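You operate a simulated robot arm through the tools that you are given. There is no shell and no other tool.

You are at the controls of a simulated robot arm. One attempt, no reset.

## Task
Stir two scoops of soda into the cooker's water with the paddle.
Fine: use the green scoop and put it back, close the jar, stand the paddle in the grey cup; leave the controls.

Only the result counts: the job must be done as asked and must still hold three seconds after the hand-in. Knocking over, shifting, dropping, spilling or breaking anything else fails it.

## Robot
A 6-joint arm with a two-finger parallel gripper, fixed in place. Base frame: the origin is at the foot of the arm, x ahead of it, y to its left, z up. Readings come in mm, degrees, newtons and seconds.
With the tool pointing down near the work surface it reaches from about 320 to 820 mm from the base axis. Its first joint turns from -166.0 to 166.0 degrees. Payload 3.43 kg.
Tool frame: the origin (TCP) lies between the finger pads and is the grasp point; the fingertips stand 34 mm ahead of it; z points along the fingers, y is the line along which they close. The gripper opens to 128 mm. The fingers are 24 mm wide and 12 mm thick; the gripper's body (48 by 130 mm) begins 96 mm behind the TCP.
Orientation is told as [roll, pitch, yaw] about the base's x, y, z axes, in that order, counted from this pose: with the fingers straight down and closing along the base's y, the tool's x points along the base's -x, its y along +y and its z along -z.

## Interface
- The arm moves only by the tool play_rows. Its argument "rows" is text: rows parted by semicolons, each of 7 numbers parted by spaces: the gripper command, from -1 (shut) to 1 (fully open), values between in proportion, then the shift along the tool's x, y, z in mm, then the turn, a rotation vector about the tool's x, y, z in degrees. In form: fingers dx dy dz rx ry rz; .... A call has 1 to 20 rows; each row is the pose to reach, as a shift and turn from the pose commanded when the call began, along the tool's axes at that moment. A row lasts 0.2 s, in which the tool goes at most 50 mm and 8.6 degrees; a call with a longer step from one row to the next is refused whole, and so is a gripper value outside its range. A pose out of reach is approached as far as the arm can. The call stops where the force on the tool passes 90 N (or 10 N more than at its start, if that is more) or the arm is blocked; 0.2 s more then pass. The fingers move at their own pace (about 45 mm/s each) and stop on an object; they squeeze with about 30 N. The grip force told is the motor's: it shows also when the fingers shut on nothing. Time passes only in rows, and 0.2 s behind the last, so rows that repeat a pose let the fingers close. The reply holds the time, the measured pose of the TCP, the force on the tool along the base axes, the opening and the grip force, in the units named above and with some noise, with the torque about the TCP (base axes, N m) and any sound that the robot's microphone picked up, and new pictures: "views" is both (left out), scene, wrist or none.
- Cameras (640 x 400 px; columns grow to the right, rows downward): "scene" is fixed at [402.1, -650.1, 1639.2]; the picture's right is [0.67, -0.74, 0.00], its down [-0.63, -0.57, -0.54] and it looks along [0.40, 0.36, -0.84] (base axes); focal length 214 px, centre (320, 200). "wrist" rides on the gripper at [76, -11, -160] in the tool frame; the picture's right is [0.15, 0.99, 0.00], its down [-0.88, 0.13, -0.46] and it looks along [-0.45, 0.07, 0.89] (tool axes); focal length 234 px, centre (320, 200).
- probe_pixels(camera, pixels): for up to 12 pixels [column, row] of the newest picture of that camera ("zoom" is the newest enlarged one), the place [x, y, z] in the base frame of the surface seen there, good to about 3 mm. It takes no simulated time.
- inspect(camera, box): a new picture of the part [left, top, right, bottom] of that camera's present view, enlarged. It takes no simulated time.
- close_job(): hands the job in; it is judged then, once.

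Open the gripper and draw the arm clear of the work before you hand the job in, unless the task says otherwise.

The tools are called as a command line: name --argument value ..., lists and objects as JSON in quotes. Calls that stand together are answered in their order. play_rows: Moves the arm, as the interface text tells. Its arguments: {"type":"object","properties":{"rows":{"type":"string"},"views":{"type":"string","enum":["both","scene","wrist","none"]}},"required":["rows"]} The other tools are called the same way: probe_pixels (camera, pixels) gives the place of the surface under pixels of a picture; inspect (camera, box) takes an enlarged picture of a part of a camera's view; close_job () hands the job in.

At the start:

```text
t: 0.0
tool_pos: [432.0, 168.7, 1238.3]
orientation: [-0.1, 0.0, 0.0]
contact_force: [0.3, -0.5, 0.3]
torque: [-0.01, -0.01, 0.01]
gripper_width: 128.1
grip_force: 0.1
```

scene: 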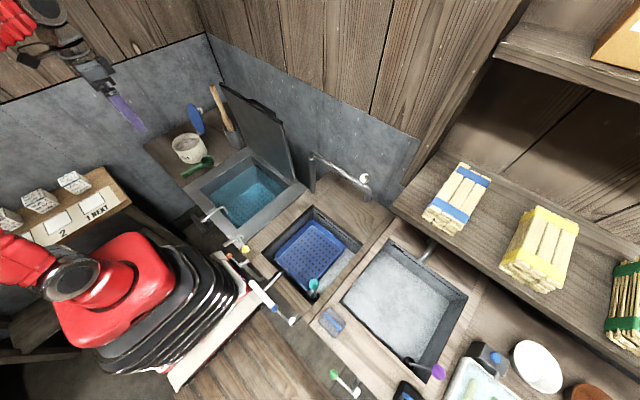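
wrist: 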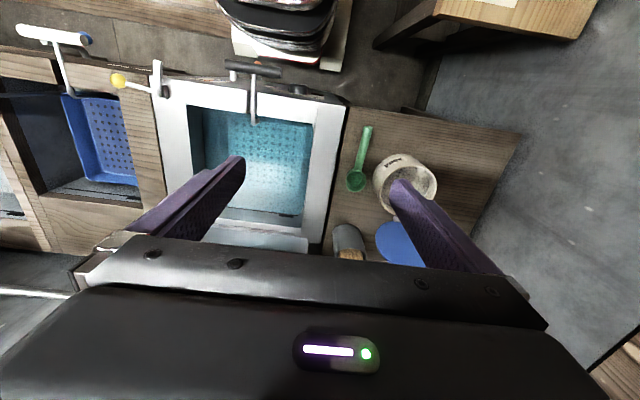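

The scene shows a cooker with an open lid (about 245,195), a jar (188,148), a green scoop (200,167), a blue lid (195,118) and a grey cup with the paddle (228,125). I'll zoom in on these first.

inspect --camera "scene" --box '[130, 70, 330, 250]'

inspect --camera "wrist" --box '[180, 60, 520, 275]'

```text
2.22 times, centred on (230, 160) of scene
```

zoom: 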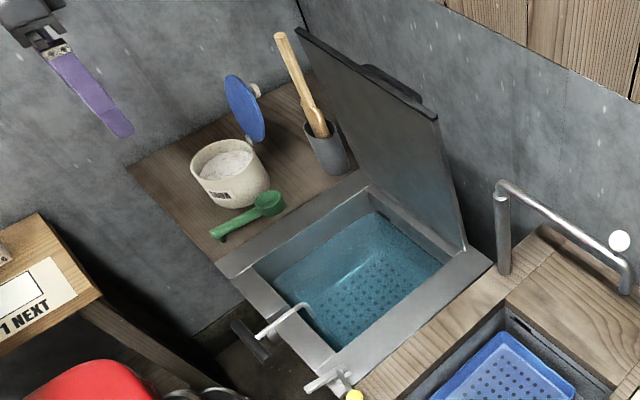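

```text
1.86 times, centred on (350, 168) of wrist
```

zoom: 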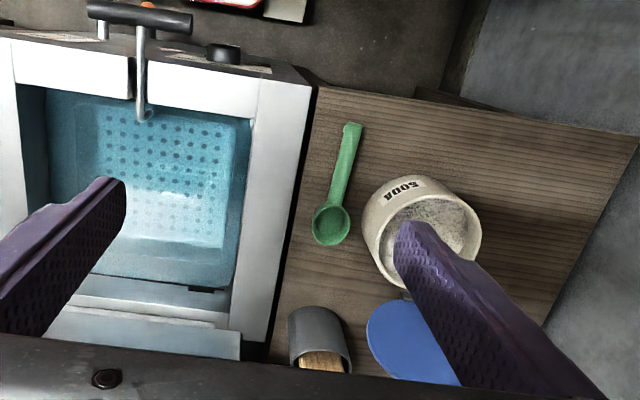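

The zoom shows the SODA jar with what looks like a hinged blue lid standing open, and the green scoop lying on the shelf with its handle toward the robot. I'll probe all the key surfaces.

probe_pixels --camera "zoom" --pixels '[[352, 126], [342, 165], [335, 195], [330, 222], [318, 215], [348, 225], [372, 200], [480, 225], [400, 190], [432, 215], [330, 100], [500, 180]]'

probe_pixels --camera "zoom" --pixels '[[385, 340], [430, 370], [400, 305], [292, 330], [345, 345], [320, 312], [320, 362], [150, 150], [240, 130], [280, 130], [20, 150], [150, 270]]'

probe_pixels --camera "scene" --pixels '[[188, 142], [174, 148], [204, 145], [188, 163], [195, 118], [204, 112], [212, 87], [220, 108], [224, 128], [237, 127], [210, 159], [183, 175]]'

```text
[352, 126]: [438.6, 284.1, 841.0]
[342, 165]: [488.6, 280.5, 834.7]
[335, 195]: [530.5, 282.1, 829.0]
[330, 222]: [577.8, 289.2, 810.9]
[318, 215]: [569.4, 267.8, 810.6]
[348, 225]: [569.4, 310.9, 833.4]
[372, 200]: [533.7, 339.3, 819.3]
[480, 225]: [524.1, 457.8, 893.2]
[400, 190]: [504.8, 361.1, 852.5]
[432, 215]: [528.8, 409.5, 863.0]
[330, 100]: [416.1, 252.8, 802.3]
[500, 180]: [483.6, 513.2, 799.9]
```

```text
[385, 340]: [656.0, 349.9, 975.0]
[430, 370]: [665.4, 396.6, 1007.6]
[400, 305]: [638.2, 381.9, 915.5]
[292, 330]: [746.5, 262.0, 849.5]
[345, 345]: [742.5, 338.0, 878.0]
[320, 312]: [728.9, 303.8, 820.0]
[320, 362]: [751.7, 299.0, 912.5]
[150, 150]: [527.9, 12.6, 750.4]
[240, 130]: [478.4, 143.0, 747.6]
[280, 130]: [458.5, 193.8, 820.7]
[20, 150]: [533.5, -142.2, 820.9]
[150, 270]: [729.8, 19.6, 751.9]
```

```text
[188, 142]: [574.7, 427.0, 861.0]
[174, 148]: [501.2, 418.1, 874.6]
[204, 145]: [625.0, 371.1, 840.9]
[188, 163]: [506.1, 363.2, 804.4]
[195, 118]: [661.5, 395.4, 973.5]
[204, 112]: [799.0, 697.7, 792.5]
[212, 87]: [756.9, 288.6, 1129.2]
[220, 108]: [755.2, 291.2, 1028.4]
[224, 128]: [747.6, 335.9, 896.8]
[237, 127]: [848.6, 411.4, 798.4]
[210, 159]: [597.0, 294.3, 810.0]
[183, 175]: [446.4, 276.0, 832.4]
```

Bench top is z≈800, the jar rim z≈893 around (555,400), the scoop handle lies along x at y≈283, z≈838, and the paddle top is near (757,289,1129). I'll move the hand left and back for a closer wrist view of the shelf.

play_rows --rows "1 20 40 0 0 0 0;1 40 80 0 0 0 0;1 60 120 0 0 0 0;1 82 160 0 0 0 0;1 82 160 0 0 0 0" --views "both"

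```text
t: 1.2
tool_pos: [347.7, 330.1, 1243.8]
orientation: [0.0, 0.0, 0.0]
contact_force: [0.2, -0.3, -0.7]
torque: [0.0, 0.03, 0.02]
gripper_width: 128.0
grip_force: 0.0
```

scene: 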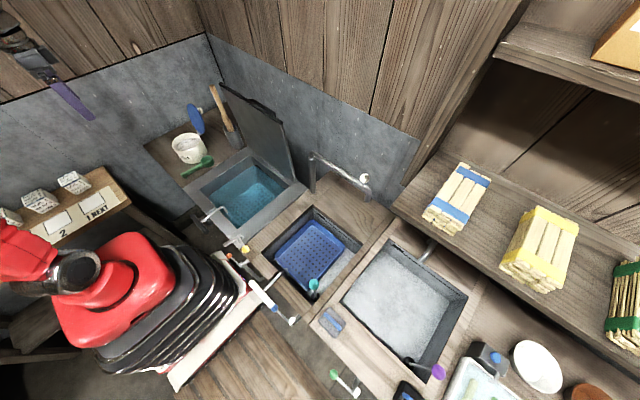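
wrist: 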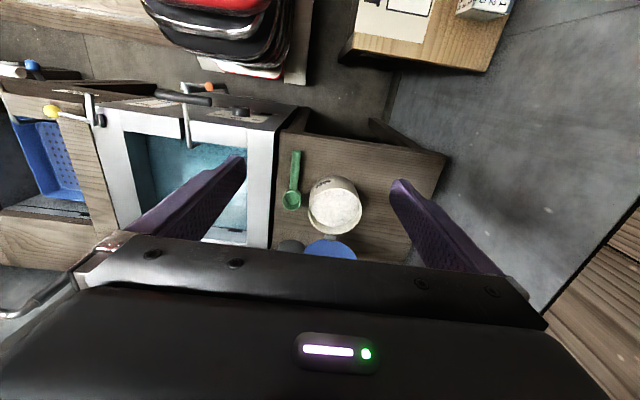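

The scoop and jar are visible at (292,185) and (335,205) in the wrist view. I'll tilt the hand forward 40° so the camera can see the lid, cup and paddle.

play_rows --rows "1 0 0 0 0 -8 0;1 0 0 0 0 -16 0;1 0 0 0 0 -24 0;1 0 0 0 0 -32 0;1 0 0 0 0 -40 0;1 0 0 0 0 -40 0" --views "wrist"

```text
t: 2.6
tool_pos: [348.4, 329.4, 1240.1]
orientation: [0.0, -40.1, 0.0]
contact_force: [-0.1, 0.1, 0.1]
torque: [-0.02, 0.02, -0.01]
gripper_width: 128.0
grip_force: 0.1
```

wrist: 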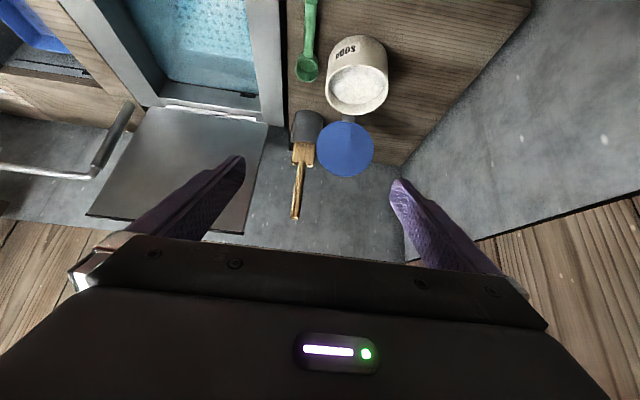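

Now the cup, paddle and lid are visible around (305,125)–(345,150). I'll zoom in on them.

inspect --camera "wrist" --box '[240, 20, 420, 235]'

inspect --camera "wrist" --box '[270, 100, 390, 230]'

```text
1.86 times, centred on (330, 128) of wrist
```

zoom: 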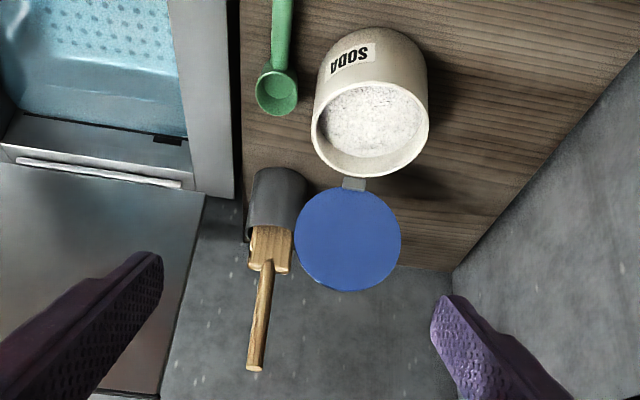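

```text
3.08 times, centred on (330, 165) of wrist
```

zoom: 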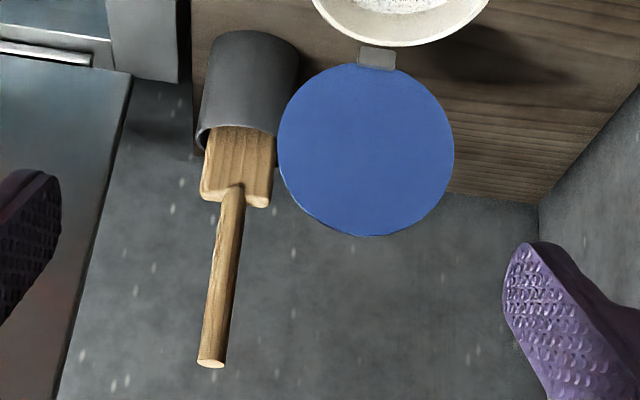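

The lid is hinged at the jar's far rim (zoom 377,58), and the paddle stands blade-down with its handle up. I'll probe handle, blade, cup and lid points.

probe_pixels --camera "zoom" --pixels '[[212, 360], [219, 310], [226, 260], [233, 205], [210, 190], [262, 195], [212, 135], [265, 138], [200, 110], [298, 70], [250, 35], [210, 50]]'

probe_pixels --camera "zoom" --pixels '[[366, 150], [280, 150], [452, 150], [366, 75], [366, 230], [377, 58], [330, 15], [480, 10], [400, 40], [150, 60], [150, 25], [545, 190]]'

probe_pixels --camera "wrist" --pixels '[[358, 85], [358, 70], [357, 110], [330, 80], [388, 80], [307, 10], [308, 40], [306, 68], [297, 68], [316, 68], [340, 90], [375, 90]]'

```text
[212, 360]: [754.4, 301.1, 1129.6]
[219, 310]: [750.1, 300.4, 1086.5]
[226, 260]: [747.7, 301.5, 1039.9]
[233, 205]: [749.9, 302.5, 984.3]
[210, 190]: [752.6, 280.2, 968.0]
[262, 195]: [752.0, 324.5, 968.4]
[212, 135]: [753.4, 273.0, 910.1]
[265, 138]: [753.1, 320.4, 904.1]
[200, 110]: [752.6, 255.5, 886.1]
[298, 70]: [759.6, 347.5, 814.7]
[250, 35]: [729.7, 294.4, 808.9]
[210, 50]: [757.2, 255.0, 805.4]
```

```text
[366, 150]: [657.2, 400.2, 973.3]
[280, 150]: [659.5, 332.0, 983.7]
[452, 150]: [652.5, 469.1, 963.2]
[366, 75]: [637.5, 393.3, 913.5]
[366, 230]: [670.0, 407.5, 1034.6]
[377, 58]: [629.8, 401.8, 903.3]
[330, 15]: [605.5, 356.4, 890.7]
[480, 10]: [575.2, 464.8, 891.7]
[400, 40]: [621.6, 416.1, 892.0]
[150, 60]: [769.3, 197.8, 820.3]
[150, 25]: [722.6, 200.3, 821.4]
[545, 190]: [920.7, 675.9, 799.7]
```

```text
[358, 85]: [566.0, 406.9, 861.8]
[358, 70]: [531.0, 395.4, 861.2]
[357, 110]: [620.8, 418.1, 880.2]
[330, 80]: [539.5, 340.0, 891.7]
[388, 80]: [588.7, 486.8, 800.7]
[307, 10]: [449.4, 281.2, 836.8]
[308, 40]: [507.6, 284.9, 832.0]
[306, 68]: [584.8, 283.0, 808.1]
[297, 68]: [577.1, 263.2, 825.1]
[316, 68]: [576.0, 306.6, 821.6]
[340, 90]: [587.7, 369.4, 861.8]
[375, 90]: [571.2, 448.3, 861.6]
```

The paddle handle axis is near (757,300) with z 985–1130. The cup centre is near (775,301), the jar centre near (563,402) and the soda surface z≈862. I plan to grip the scoop handle end with the tool pitched 50° forward, so a bowl-down dip leaves the tool near vertical; first I move to a pre-grasp point and look.

play_rows --rows "-0.2 23 -7 29 0 -2 0;-0.2 46 -14 58 0 -4 0;-0.2 69 -21 87 0 -6 0;-0.2 92 -27 116 0 -8 0;-0.2 115 -34 145 0 -10 0;-0.2 138 -41 174 0 -10 0;-0.2 162 -47 204 0 -10 0;-0.2 162 -47 204 0 -10 0" --views "both"

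probe_pixels --camera "scene" --pixels '[[225, 90], [260, 130], [285, 150], [300, 180], [275, 110], [250, 200], [235, 190], [270, 190], [212, 215], [240, 245], [230, 225], [205, 195]]'

```text
t: 4.4
tool_pos: [354.3, 285.5, 977.1]
orientation: [0.0, -50.1, -0.1]
contact_force: [-0.7, -0.6, 0.1]
torque: [-0.02, 0.0, -0.01]
gripper_width: 51.2
grip_force: 0.1
```

scene: 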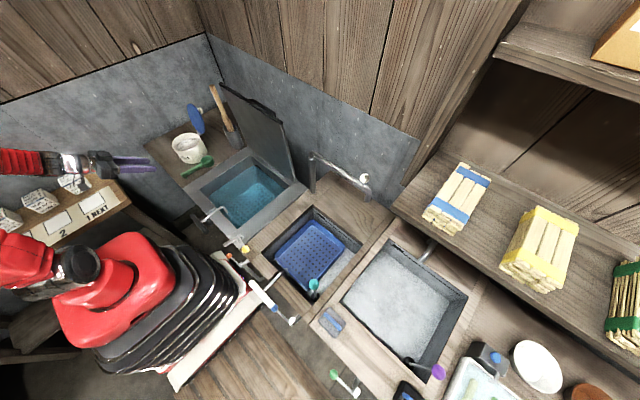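
wrist: 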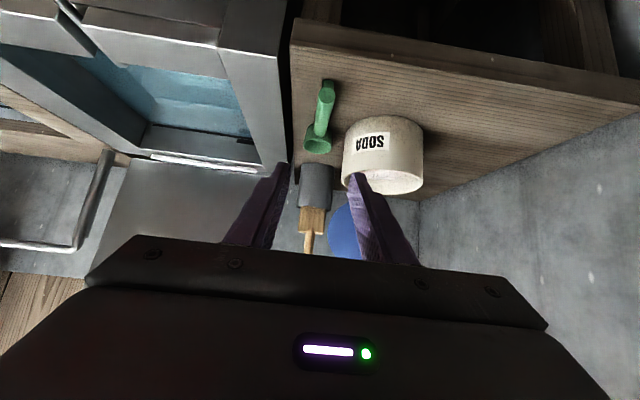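

```text
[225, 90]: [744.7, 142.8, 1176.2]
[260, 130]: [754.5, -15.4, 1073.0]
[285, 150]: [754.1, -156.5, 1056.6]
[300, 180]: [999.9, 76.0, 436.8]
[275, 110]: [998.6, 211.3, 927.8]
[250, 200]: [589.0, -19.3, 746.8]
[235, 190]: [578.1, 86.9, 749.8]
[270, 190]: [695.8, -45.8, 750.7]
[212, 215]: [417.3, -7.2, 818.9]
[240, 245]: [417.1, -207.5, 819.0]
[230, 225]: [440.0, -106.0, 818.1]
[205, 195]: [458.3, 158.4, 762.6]
```

The scoop handle is end-on at about (325,95) in the wrist view. I'll zoom in and probe the handle end and the bowl.

inspect --camera "wrist" --box '[280, 60, 440, 200]'

```text
2.86 times, centred on (360, 130) of wrist
```

zoom: 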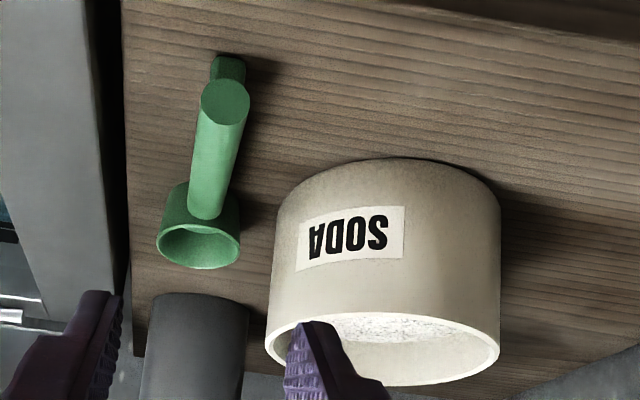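

probe_pixels --camera "zoom" --pixels '[[225, 100], [218, 130], [212, 160], [205, 190], [203, 215], [198, 165], [235, 140], [228, 68], [162, 245], [236, 245], [200, 268], [212, 185]]'

probe_pixels --camera "zoom" --pixels '[[390, 170], [380, 290], [270, 330], [498, 340], [420, 384], [480, 300], [290, 190], [390, 160], [240, 98], [208, 95], [184, 270], [222, 262]]'

```text
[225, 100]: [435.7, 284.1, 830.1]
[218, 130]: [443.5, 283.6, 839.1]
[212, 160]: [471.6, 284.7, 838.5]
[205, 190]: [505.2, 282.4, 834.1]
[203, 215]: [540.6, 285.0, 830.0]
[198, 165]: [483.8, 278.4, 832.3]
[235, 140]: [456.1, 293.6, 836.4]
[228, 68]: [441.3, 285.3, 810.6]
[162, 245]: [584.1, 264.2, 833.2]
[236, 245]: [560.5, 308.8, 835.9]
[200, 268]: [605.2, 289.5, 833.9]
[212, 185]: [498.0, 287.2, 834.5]
```

```text
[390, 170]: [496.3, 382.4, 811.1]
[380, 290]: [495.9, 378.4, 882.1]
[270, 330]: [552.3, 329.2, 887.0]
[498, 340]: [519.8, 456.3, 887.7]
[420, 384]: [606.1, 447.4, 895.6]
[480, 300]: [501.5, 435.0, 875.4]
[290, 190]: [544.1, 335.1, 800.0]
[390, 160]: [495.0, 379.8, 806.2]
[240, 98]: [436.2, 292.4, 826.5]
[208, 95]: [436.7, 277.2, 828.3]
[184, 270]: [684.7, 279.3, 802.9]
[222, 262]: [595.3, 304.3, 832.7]
```

Handle is an 18 mm round bar, axis y≈285, with z≈829 at x=458, and a small post under its end. I'll approach along the tool axis, stopping about 40 mm short to verify.

play_rows --rows "-0.2 24 0 30 0 0 0;-0.2 48 0 60 0 0 0;-0.2 48 0 90 0 0 0;-0.2 48 0 120 0 0 0;-0.2 48 0 120 0 0 0;-0.2 48 0 120 0 0 0" --views "wrist"

```text
t: 5.8
tool_pos: [418.3, 281.6, 863.7]
orientation: [0.0, -50.0, 0.0]
contact_force: [-0.2, 0.6, 0.0]
torque: [0.01, -0.02, 0.02]
gripper_width: 51.3
grip_force: 0.0
```

wrist: 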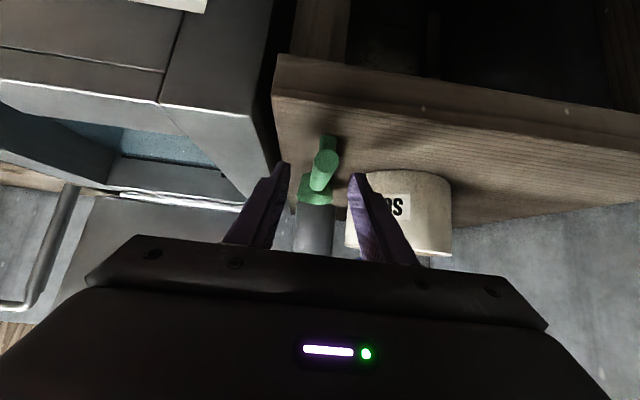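

The handle (326,160) sits between the fingers, slightly to the right (y 281.6 vs 285). I'll shift 3 mm, advance the last 40 mm, then close.

play_rows --rows "-0.2 1 3.2 10 0 0 0;-0.2 2 3.2 20 0 0 0;-0.2 2 3.2 30 0 0 0;-0.2 2 3.2 40 0 0 0;-0.2 2 3.2 40 0 0 0;-0.2 2 3.2 40 0 0 0" --views "wrist"

inspect --camera "wrist" --box '[240, 90, 420, 260]'

```text
t: 7.2
tool_pos: [447.1, 285.1, 837.6]
orientation: [0.0, -50.0, 0.0]
contact_force: [0.8, 0.4, -0.7]
torque: [-0.02, 0.0, -0.04]
gripper_width: 51.5
grip_force: 0.1
```

wrist: 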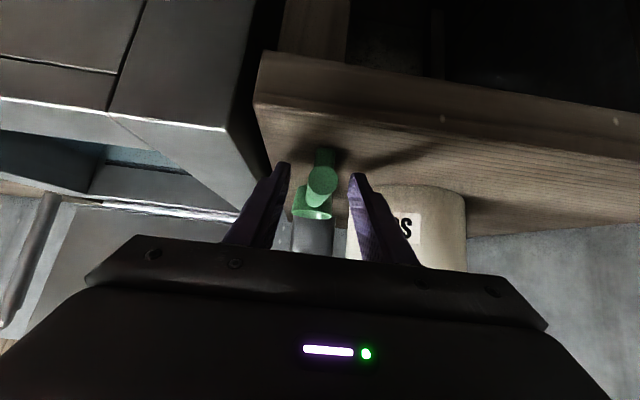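

```text
2.35 times, centred on (330, 175) of wrist
```

zoom: 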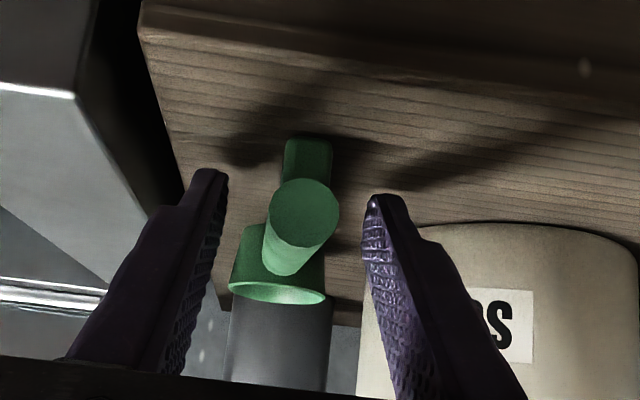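

The handle is centred between the fingertips. Now I close the gripper.

play_rows --rows "-1 0 0 0 0 0 0;-1 0 0 0 0 0 0;-1 0 0 0 0 0 0;-1 0 0 0 0 0 0;-1 0 0 0 0 0 0" --views "wrist"

```text
t: 8.4
tool_pos: [447.2, 284.5, 836.4]
orientation: [0.0, -49.9, 0.1]
contact_force: [0.3, -0.2, -0.4]
torque: [0.01, 0.01, 0.02]
gripper_width: 20.8
grip_force: 29.6
```

wrist: 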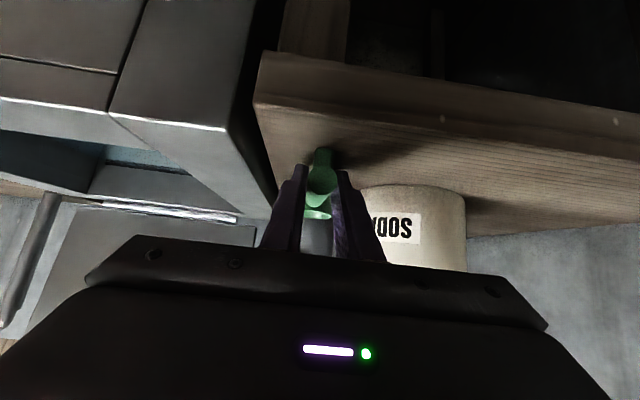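

Gripped at 20.8 mm with 29.6 N. Lifting the scoop straight up 164 mm.

play_rows --rows "-1 -8 0 -6.7 0 0 0;-1 -25 0 -21 0 0 0;-1 -50 0 -42 0 0 0;-1 -75 0 -63 0 0 0;-1 -100 0 -84 0 0 0;-1 -125.6 0 -105.5 0 0 0;-1 -125.6 0 -105.5 0 0 0" --views "both"

inspect --camera "scene" --box '[100, 70, 300, 250]'

```text
t: 10.0
tool_pos: [446.3, 283.5, 1001.0]
orientation: [-0.1, -50.1, 0.1]
contact_force: [-0.3, -1.2, -0.5]
torque: [-0.02, 0.03, -0.01]
gripper_width: 20.7
grip_force: 30.1
```

scene: 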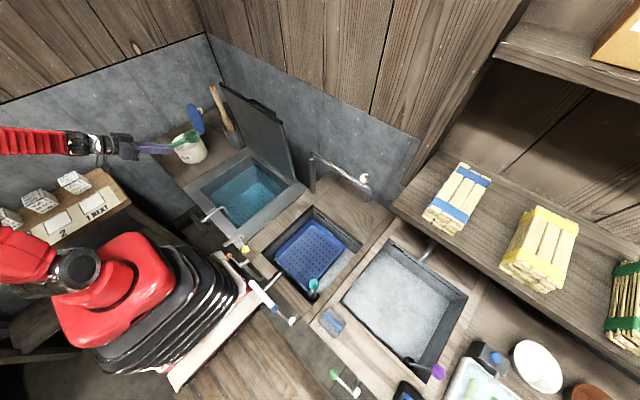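
wrist: 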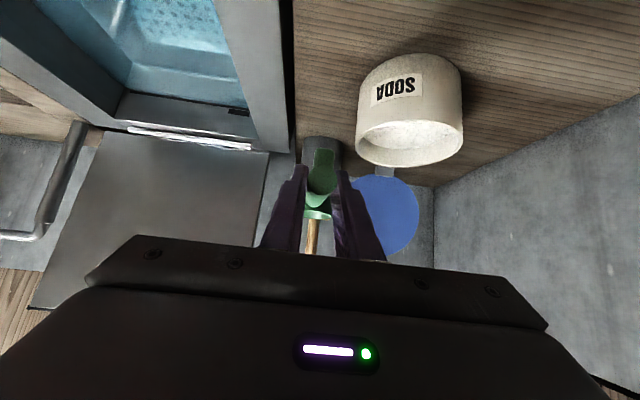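

```text
2.22 times, centred on (200, 160) of scene
```

zoom: 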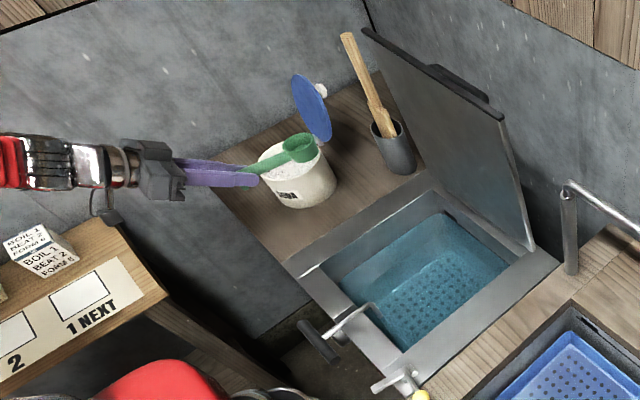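

The scoop is held firmly with the bowl out in front. I'll probe the bowl rim to pin down its offset from the TCP.

probe_pixels --camera "zoom" --pixels '[[283, 146], [314, 141], [300, 134], [298, 157], [290, 136], [310, 150], [260, 168], [245, 170], [298, 145]]'

inspect --camera "scene" --box '[0, 150, 140, 250]'

```text
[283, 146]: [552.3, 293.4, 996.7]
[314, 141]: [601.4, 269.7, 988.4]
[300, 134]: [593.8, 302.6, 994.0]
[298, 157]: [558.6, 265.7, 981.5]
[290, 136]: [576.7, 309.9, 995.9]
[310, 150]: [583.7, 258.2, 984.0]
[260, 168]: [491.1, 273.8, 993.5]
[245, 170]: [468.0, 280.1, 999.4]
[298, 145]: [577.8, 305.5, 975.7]
```

```text
4.00 times, centred on (70, 200) of scene
```

zoom: 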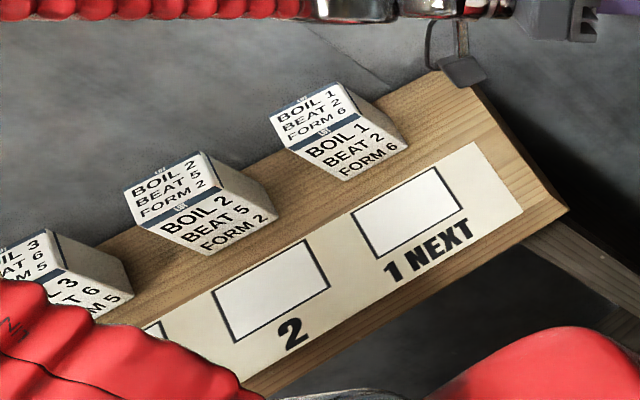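

Bowl rim centre is about 131 mm ahead of the TCP. I'll move over the jar (y≈402) while pitching the scoop bowl-down 50°, staying above the rim.

play_rows --rows "-1 -20 15 -1 0 5 0;-1 -40 32 -2 0 12 0;-1 -60 50 -4 0 19 0;-1 -75 70 -5.5 0 27 0;-1 -75 90 -5.5 0 35 0;-1 -75 106 -5.5 0 43 0;-1 -75 117 -5.5 0 50 0;-1 -75 117 -5.5 0 50 0;-1 -75 117 -5.5 0 50 0" --views "both"

inspect --camera "scene" --box '[100, 70, 300, 250]'

inspect --camera "wrist" --box '[220, 60, 420, 250]'

```text
t: 12.0
tool_pos: [490.1, 401.9, 1062.1]
orientation: [0.0, 0.1, 0.0]
contact_force: [0.1, 0.1, -0.1]
torque: [-0.04, 0.03, -0.01]
gripper_width: 21.1
grip_force: 29.9
```

scene: 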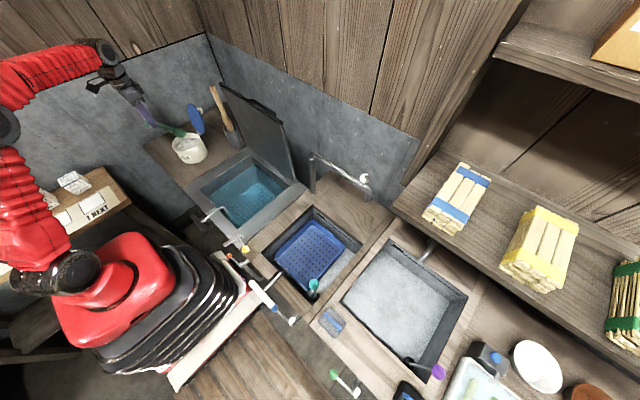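
wrist: 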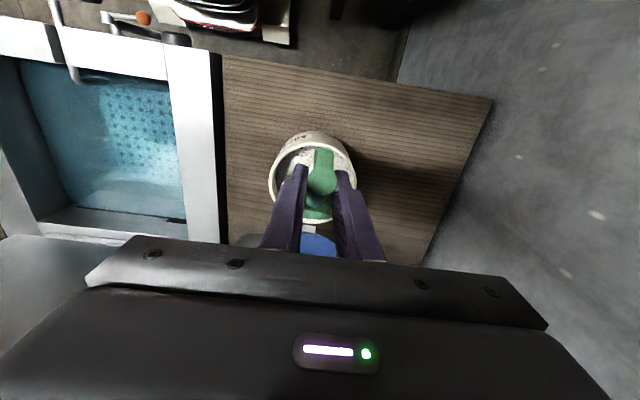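

```text
2.22 times, centred on (200, 160) of scene
```

zoom: 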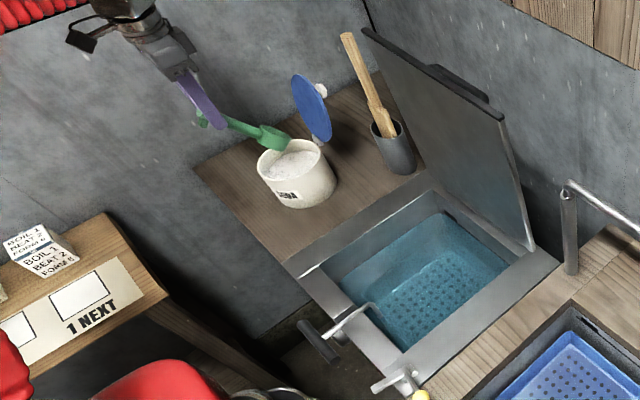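

```text
2.11 times, centred on (320, 155) of wrist
```

zoom: 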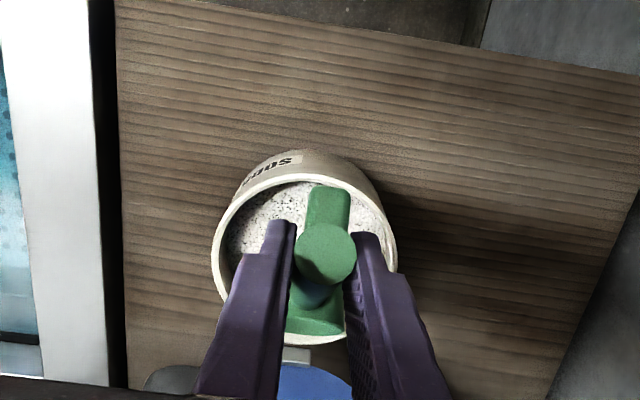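

The scoop is pitched bowl-down over the jar. I'll probe the bowl and the rim to check alignment before descending.

probe_pixels --camera "zoom" --pixels '[[217, 240], [391, 245], [300, 176], [250, 195], [290, 318], [340, 325], [315, 325], [328, 250], [328, 200], [350, 186], [225, 290]]'

probe_pixels --camera "scene" --pixels '[[178, 132], [183, 137], [175, 130], [184, 131], [180, 133], [186, 140], [195, 143], [178, 146]]'

```text
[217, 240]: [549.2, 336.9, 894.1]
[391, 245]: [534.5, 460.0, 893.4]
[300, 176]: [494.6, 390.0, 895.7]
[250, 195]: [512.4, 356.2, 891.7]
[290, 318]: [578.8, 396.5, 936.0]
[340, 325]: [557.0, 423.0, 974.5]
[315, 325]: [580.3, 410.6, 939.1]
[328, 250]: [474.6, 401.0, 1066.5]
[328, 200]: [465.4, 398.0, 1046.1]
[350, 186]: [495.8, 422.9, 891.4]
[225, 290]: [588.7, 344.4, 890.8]
```

```text
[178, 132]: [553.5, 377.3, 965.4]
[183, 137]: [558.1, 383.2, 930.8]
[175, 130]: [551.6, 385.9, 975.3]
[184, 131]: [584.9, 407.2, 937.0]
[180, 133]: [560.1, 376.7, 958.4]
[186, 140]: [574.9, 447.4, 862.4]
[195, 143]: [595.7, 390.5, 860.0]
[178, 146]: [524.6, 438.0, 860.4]
```

Alignment is good: the bowl is near (575,403) and the jar centre near (559,399). Now I descend 108 mm into the soda.

play_rows --rows "-1 0 -1 20 0 0 0;-1 0 -3 40 0 0 0;-1 0 -3 60 0 0 0;-1 -1 -3 78 0 0 0;-1 -1 -3 90 0 0 0;-1 -1 -3 100 0 0 0;-1 -2 -3 108 0 0 0;-1 -2 -3 108 0 0 0" --views "both"

inspect --camera "scene" --box '[140, 100, 260, 190]'

inspect --camera "wrist" --box '[220, 60, 420, 250]'

```text
t: 13.8
tool_pos: [493.6, 397.3, 955.6]
orientation: [0.0, -0.1, 0.0]
contact_force: [0.0, -0.6, 0.2]
torque: [-0.01, 0.03, -0.03]
gripper_width: 21.0
grip_force: 30.5
```

scene: 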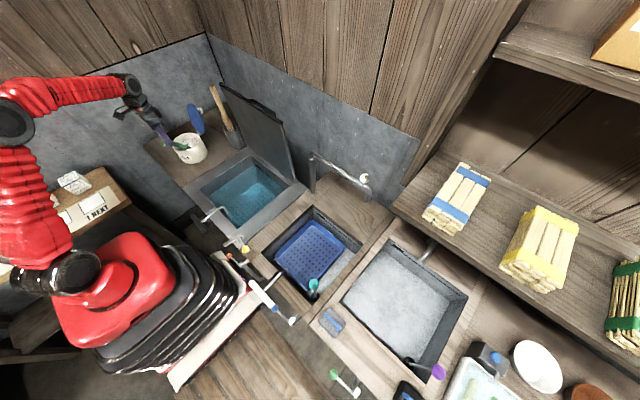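
wrist: 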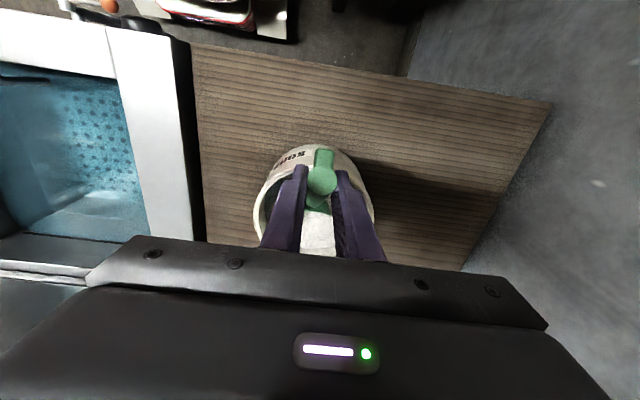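

```text
4.44 times, centred on (200, 145) of scene
```

zoom: 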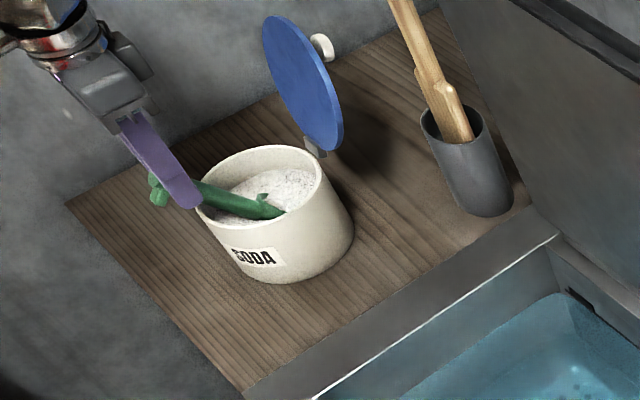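

```text
2.11 times, centred on (320, 155) of wrist
```

zoom: 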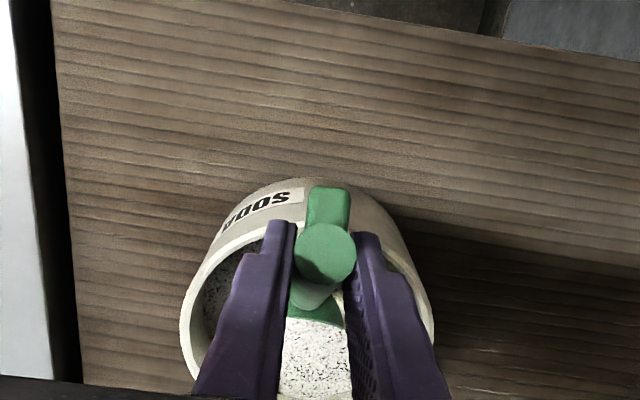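

The bowl is buried in the soda (zoom 255,208) with no contact force. Now I sweep it slightly forward while levelling it and raising it clear of the rim.

play_rows --rows "-1 2.3 0 7 0 -5 0;-1 4.7 0 14 0 -10 0;-1 11.5 0 13 0 -15 0;-1 18.4 0 11.5 0 -20 0;-1 24.6 0 12 0 -25 0;-1 30.9 0 13 0 -30 0;-1 35.7 0 16 0 -35 0;-1 40.6 0 19 0 -40 0;-1 43 0 21 0 -45 0;-1 45.5 0 22 0 -50 0;-1 46 0 10 0 -50 0;-1 47 0 -10 0 -50 0;-1 48.5 0 -35 0 -50 0;-1 48.5 0 -50 0 -50 0;-1 48.5 0 -50 0 -50 0" --views "both"

inspect --camera "scene" --box '[140, 100, 260, 190]'

inspect --camera "wrist" --box '[220, 60, 420, 250]'

```text
t: 17.0
tool_pos: [444.1, 400.0, 1004.4]
orientation: [0.0, -50.0, 0.0]
contact_force: [0.7, -0.6, -1.0]
torque: [0.02, 0.03, -0.01]
gripper_width: 20.5
grip_force: 30.1
```

scene: 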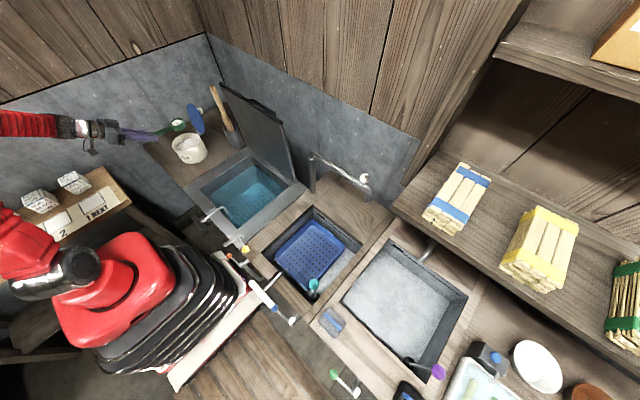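
wrist: 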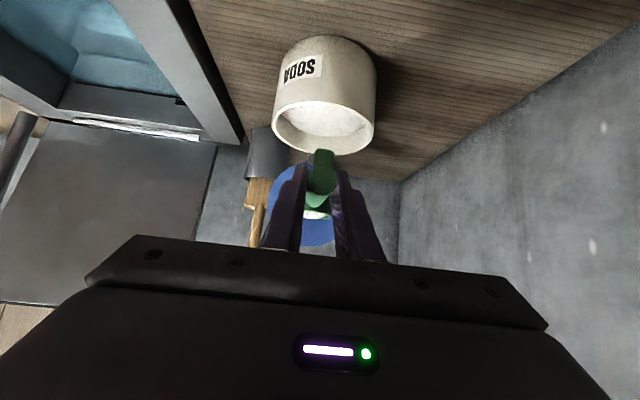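

```text
4.44 times, centred on (200, 145) of scene
```

zoom: 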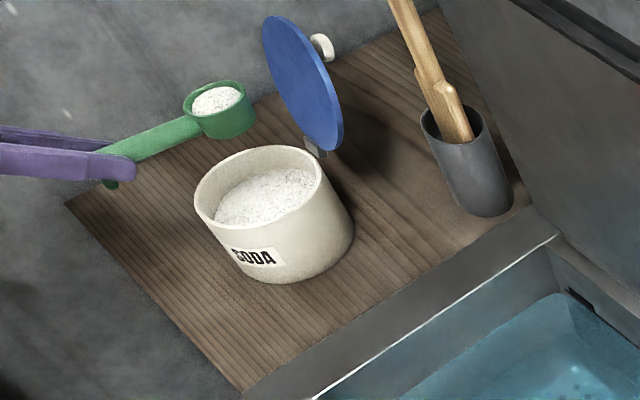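

```text
2.11 times, centred on (320, 155) of wrist
```

zoom: 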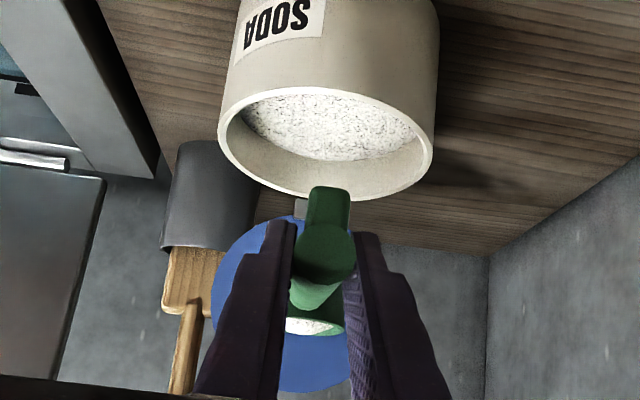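

The bowl is heaped with soda (scene zoom 216,98). I'll carry it level over to the cooker at y≈60, moving smoothly.

play_rows --rows "-1 0 -5 0 0 0 0;-1 0 -15 0 0 0 0;-1 0 -35 5 0 0 0;-1 0 -60 10 0 0 0;-1 0 -90 15 0 0 0;-1 0 -120 20 0 0 0;-1 0 -150 25 0 0 0;-1 0 -180 25 0 0 0;-1 0 -210 25 0 0 0;-1 0 -240 25 0 0 0;-1 0 -270 25 0 0 0;-1 0 -295 25 0 0 0;-1 0 -315 25 0 0 0;-1 0 -330 25 0 0 0;-1 0 -337 25 0 0 0;-1 0 -340 25 0 0 0;-1 0 -340 25 0 0 0" --views "both"

inspect --camera "scene" --box '[140, 100, 300, 260]'

```text
t: 20.6
tool_pos: [476.2, 62.0, 997.5]
orientation: [0.0, -50.0, 0.0]
contact_force: [-0.2, -0.3, -0.9]
torque: [0.01, 0.05, 0.04]
gripper_width: 20.8
grip_force: 30.0
out of reach, approached as far as the arm can: row 12, 13, 14, 15, 16, 17
```

scene: 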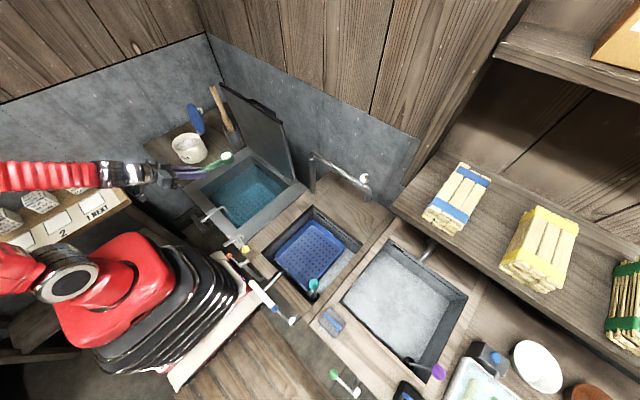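
wrist: 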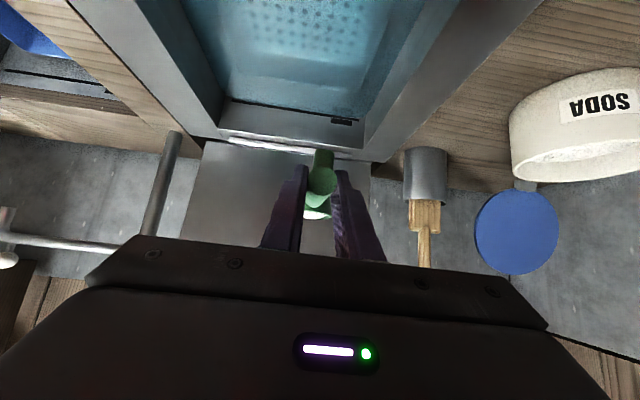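

```text
2.50 times, centred on (220, 180) of scene
```

zoom: 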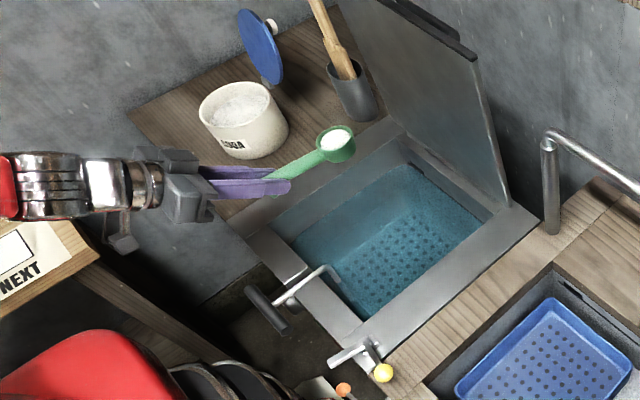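

The reach limit stopped it slightly short, but the bowl is full and over the water at about (607,62,992). Now I lower it and tip it bowl-down to 75° just above the water.

play_rows --rows "-1 13 -1 12 0 7.5 0;-1 26 -2 25 0 15 0;-1 39 -4 37 0 22.5 0;-1 52.6 -5 49.4 0 30 0;-1 45 -6 54 0 37.5 0;-1 37 -8 59 0 45 0;-1 29 -9 64 0 52.5 0;-1 21.6 -10 69 0 60 0;-1 14 -10 77 0 67.5 0;-1 6 -10 84.6 0 75 0;-1 6 -10 84.6 0 75 0;-1 6 -10 84.6 0 75 0" --views "both"

inspect --camera "scene" --box '[140, 100, 300, 260]'

inspect --camera "wrist" --box '[220, 60, 420, 250]'

```text
t: 23.2
tool_pos: [540.0, 52.0, 939.2]
orientation: [0.0, 25.1, -0.1]
contact_force: [-0.4, -0.1, -0.6]
torque: [-0.03, -0.02, 0.03]
gripper_width: 20.7
grip_force: 30.3
out of reach, approached as far as the arm can: row 1, 2
```

scene: 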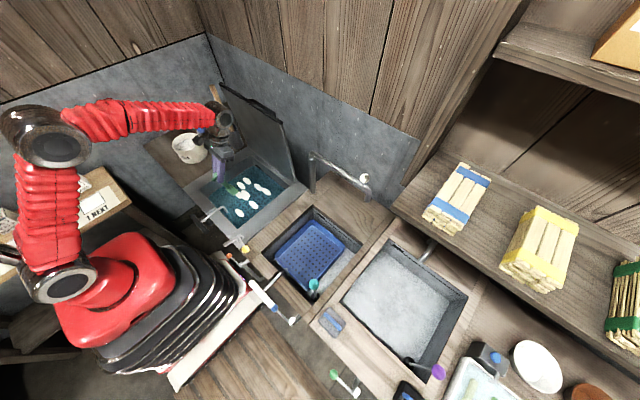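
wrist: 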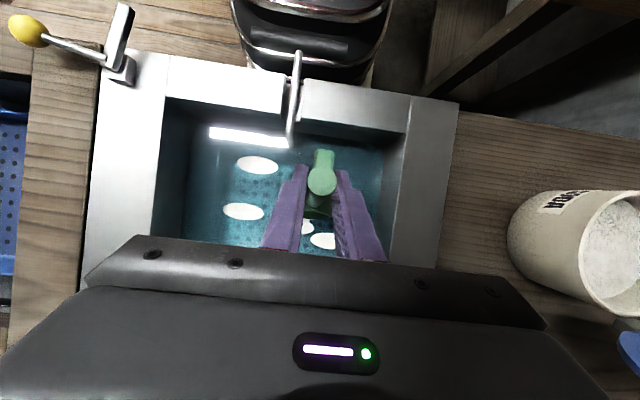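

```text
2.50 times, centred on (220, 180) of scene
```

zoom: 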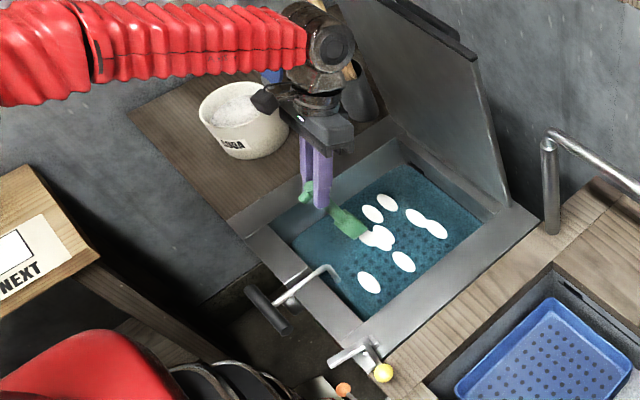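

```text
2.11 times, centred on (320, 155) of wrist
```

zoom: 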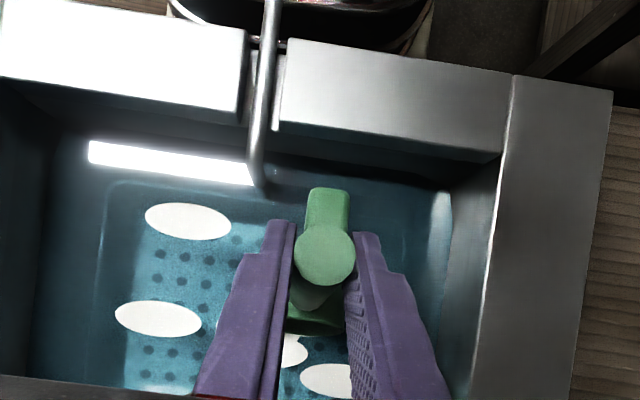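

Soda dropped as white patches on the water, and the bowl is emptied. I'll raise and return over the jar for the second scoop.

play_rows --rows "-1 10 0 -22 0 0 0;-1 24 0 -52 0 0 0;-1 38 0 -82 0 -3 0;-1 52 8 -111 0 -6 0;-1 56 30 -109 0 -10 0;-1 62 60 -106 0 -14 0;-1 68 95 -103 0 -18 0;-1 74 130 -100 0 -22 0;-1 80 165 -97 0 -25 0;-1 86 200 -95 0 -25 0;-1 92 235 -93 0 -25 0;-1 96 270 -90.7 0 -25 0;-1 96 300 -90.7 0 -25 0;-1 96 325 -90.7 0 -25 0;-1 96 340 -90.7 0 -25 0;-1 96 346 -90.7 0 -25 0;-1 96 346 -90.7 0 -25 0;-1 96 346 -90.7 0 -25 0" --views "both"

inspect --camera "wrist" --box '[220, 60, 420, 250]'

inspect --camera "scene" --box '[140, 100, 300, 260]'

```text
t: 27.0
tool_pos: [489.8, 399.7, 1062.4]
orientation: [0.0, 0.1, 0.0]
contact_force: [0.8, 0.0, -1.4]
torque: [0.01, 0.02, 0.02]
gripper_width: 20.6
grip_force: 29.9
```

scene: 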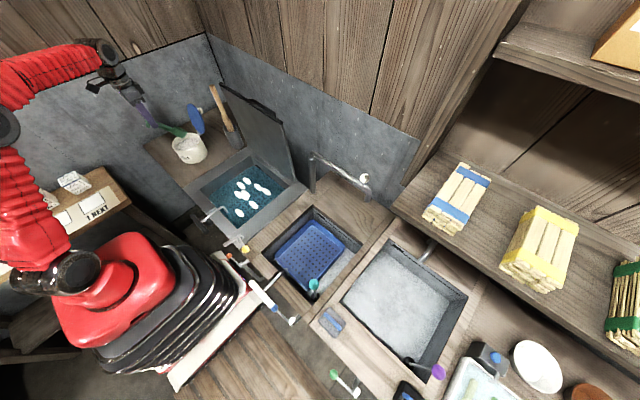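
wrist: 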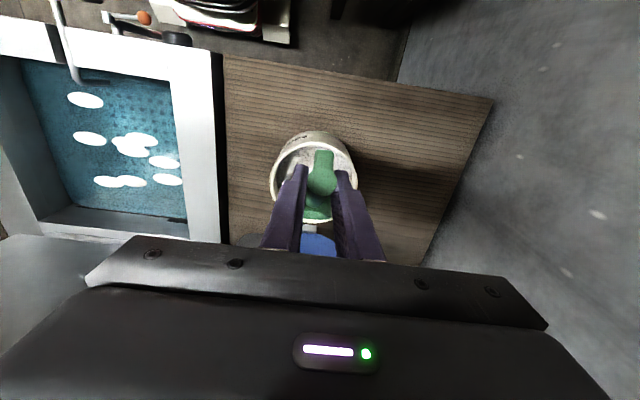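

```text
2.11 times, centred on (320, 155) of wrist
```

zoom: 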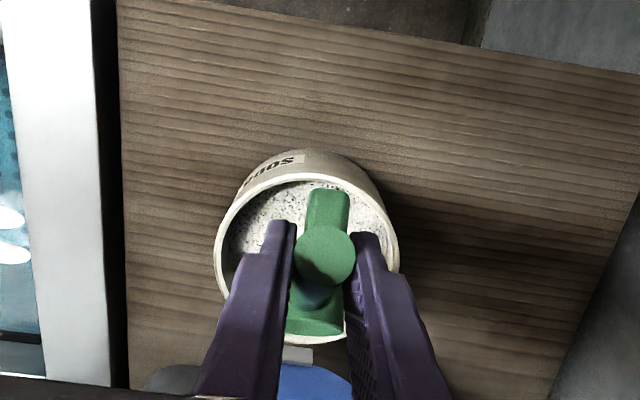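

```text
2.50 times, centred on (220, 180) of scene
```

zoom: 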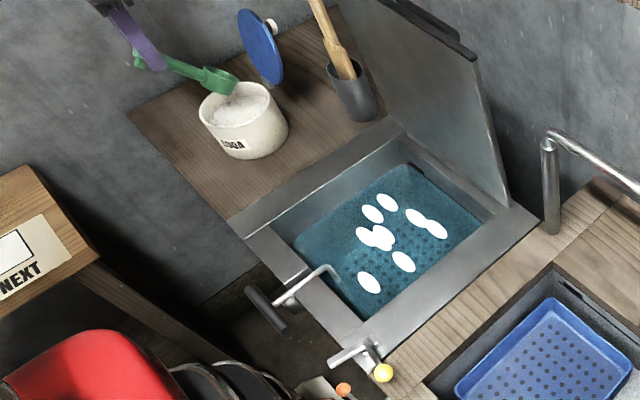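

The pose matches the first time, and nine patches of soda float on the water. I repeat the descent into the soda.

play_rows --rows "-1 0 0 20 0 0 0;-1 0 0 40 0 0 0;-1 0 0 60 0 0 0;-1 -1 0 78 0 0 0;-1 -1 0 90 0 0 0;-1 -2 0 100 0 0 0;-1 -3 0 108 0 0 0;-1 -3 0 108 0 0 0" --views "none"

play_rows --rows "-1 2.3 0 7 0 -5 0;-1 4.7 0 14 0 -10 0;-1 11.5 0 13 0 -15 0;-1 18.4 0 11.5 0 -20 0;-1 24.6 0 12 0 -25 0;-1 30.9 0 13 0 -30 0;-1 35.7 0 16 0 -35 0;-1 40.6 0 19 0 -40 0;-1 43 0 21 0 -45 0;-1 45.5 0 22 0 -50 0;-1 46 0 10 0 -50 0;-1 47 0 -10 0 -50 0;-1 48.5 0 -35 0 -50 0;-1 48.5 0 -50 0 -50 0;-1 48.5 0 -50 0 -50 0" --views "both"

inspect --camera "scene" --box '[140, 100, 260, 190]'

```text
t: 28.8
tool_pos: [494.1, 399.1, 955.9]
orientation: [0.0, 0.0, 0.0]
contact_force: [-0.6, -0.8, -0.3]
torque: [-0.01, 0.07, 0.0]
gripper_width: 20.6
grip_force: 30.8
```

```text
t: 32.0
tool_pos: [445.6, 400.6, 1003.5]
orientation: [0.0, -50.0, 0.0]
contact_force: [-0.3, -0.3, -0.9]
torque: [0.01, 0.05, -0.01]
gripper_width: 20.5
grip_force: 29.8
```

scene: 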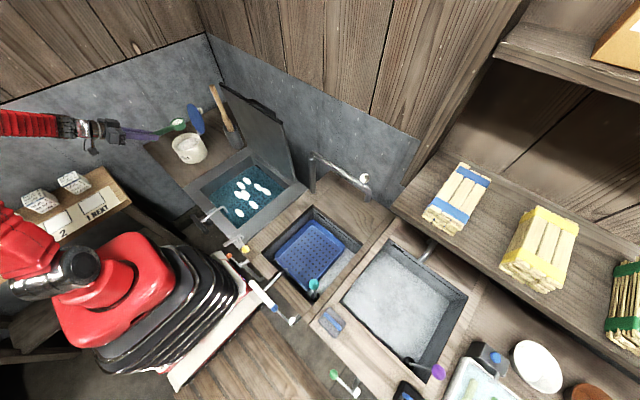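
wrist: 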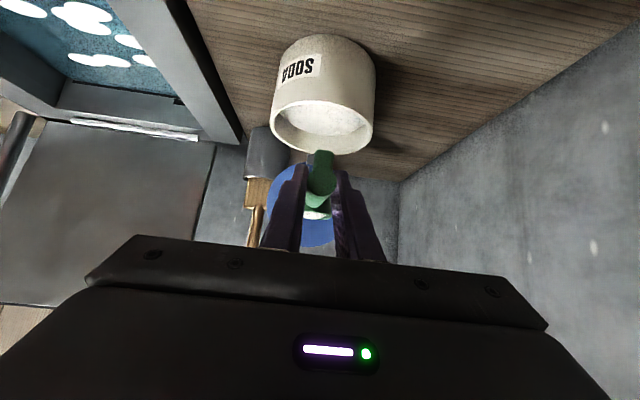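

```text
4.44 times, centred on (200, 145) of scene
```

zoom: 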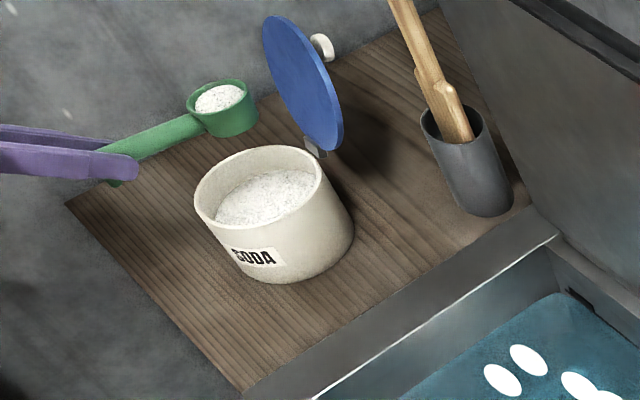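

Second heaped scoop confirmed (216,98 in zoom). Carrying it over to the cooker, slightly farther out to stay in reach.

play_rows --rows "-1 0 -5 0 0 0 0;-1 -2 -15 4 0 0 0;-1 -4 -35 8 0 0 0;-1 -7 -60 12 0 0 0;-1 -10 -90 18 0 0 0;-1 -13 -120 24 0 0 0;-1 -16 -150 30 0 0 0;-1 -20 -180 36 0 0 0;-1 -20 -210 36 0 0 0;-1 -20 -240 36 0 0 0;-1 -20 -270 36 0 0 0;-1 -20 -295 36 0 0 0;-1 -20 -315 36 0 0 0;-1 -20 -330 36 0 0 0;-1 -20 -337 36 0 0 0;-1 -20 -340 36 0 0 0;-1 -20 -340 36 0 0 0" --views "scene"

inspect --camera "scene" --box '[140, 100, 300, 260]'

```text
t: 35.6
tool_pos: [483.6, 58.7, 996.1]
orientation: [0.0, -50.0, 0.0]
contact_force: [0.0, -0.3, -0.1]
torque: [0.0, 0.05, 0.0]
gripper_width: 20.9
grip_force: 29.9
```

scene: 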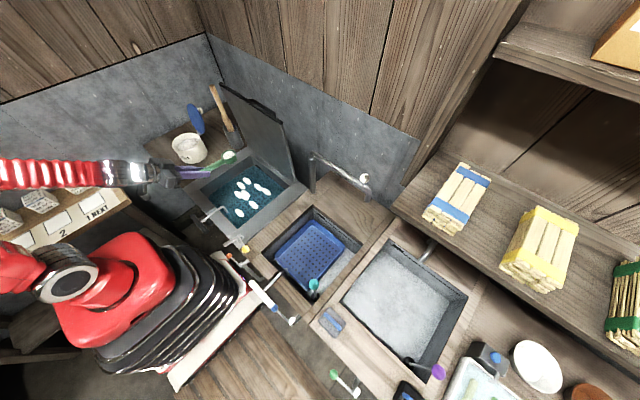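

```text
2.50 times, centred on (220, 180) of scene
```

zoom: 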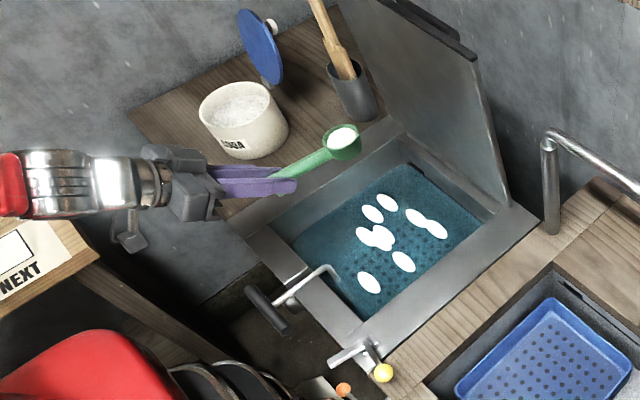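

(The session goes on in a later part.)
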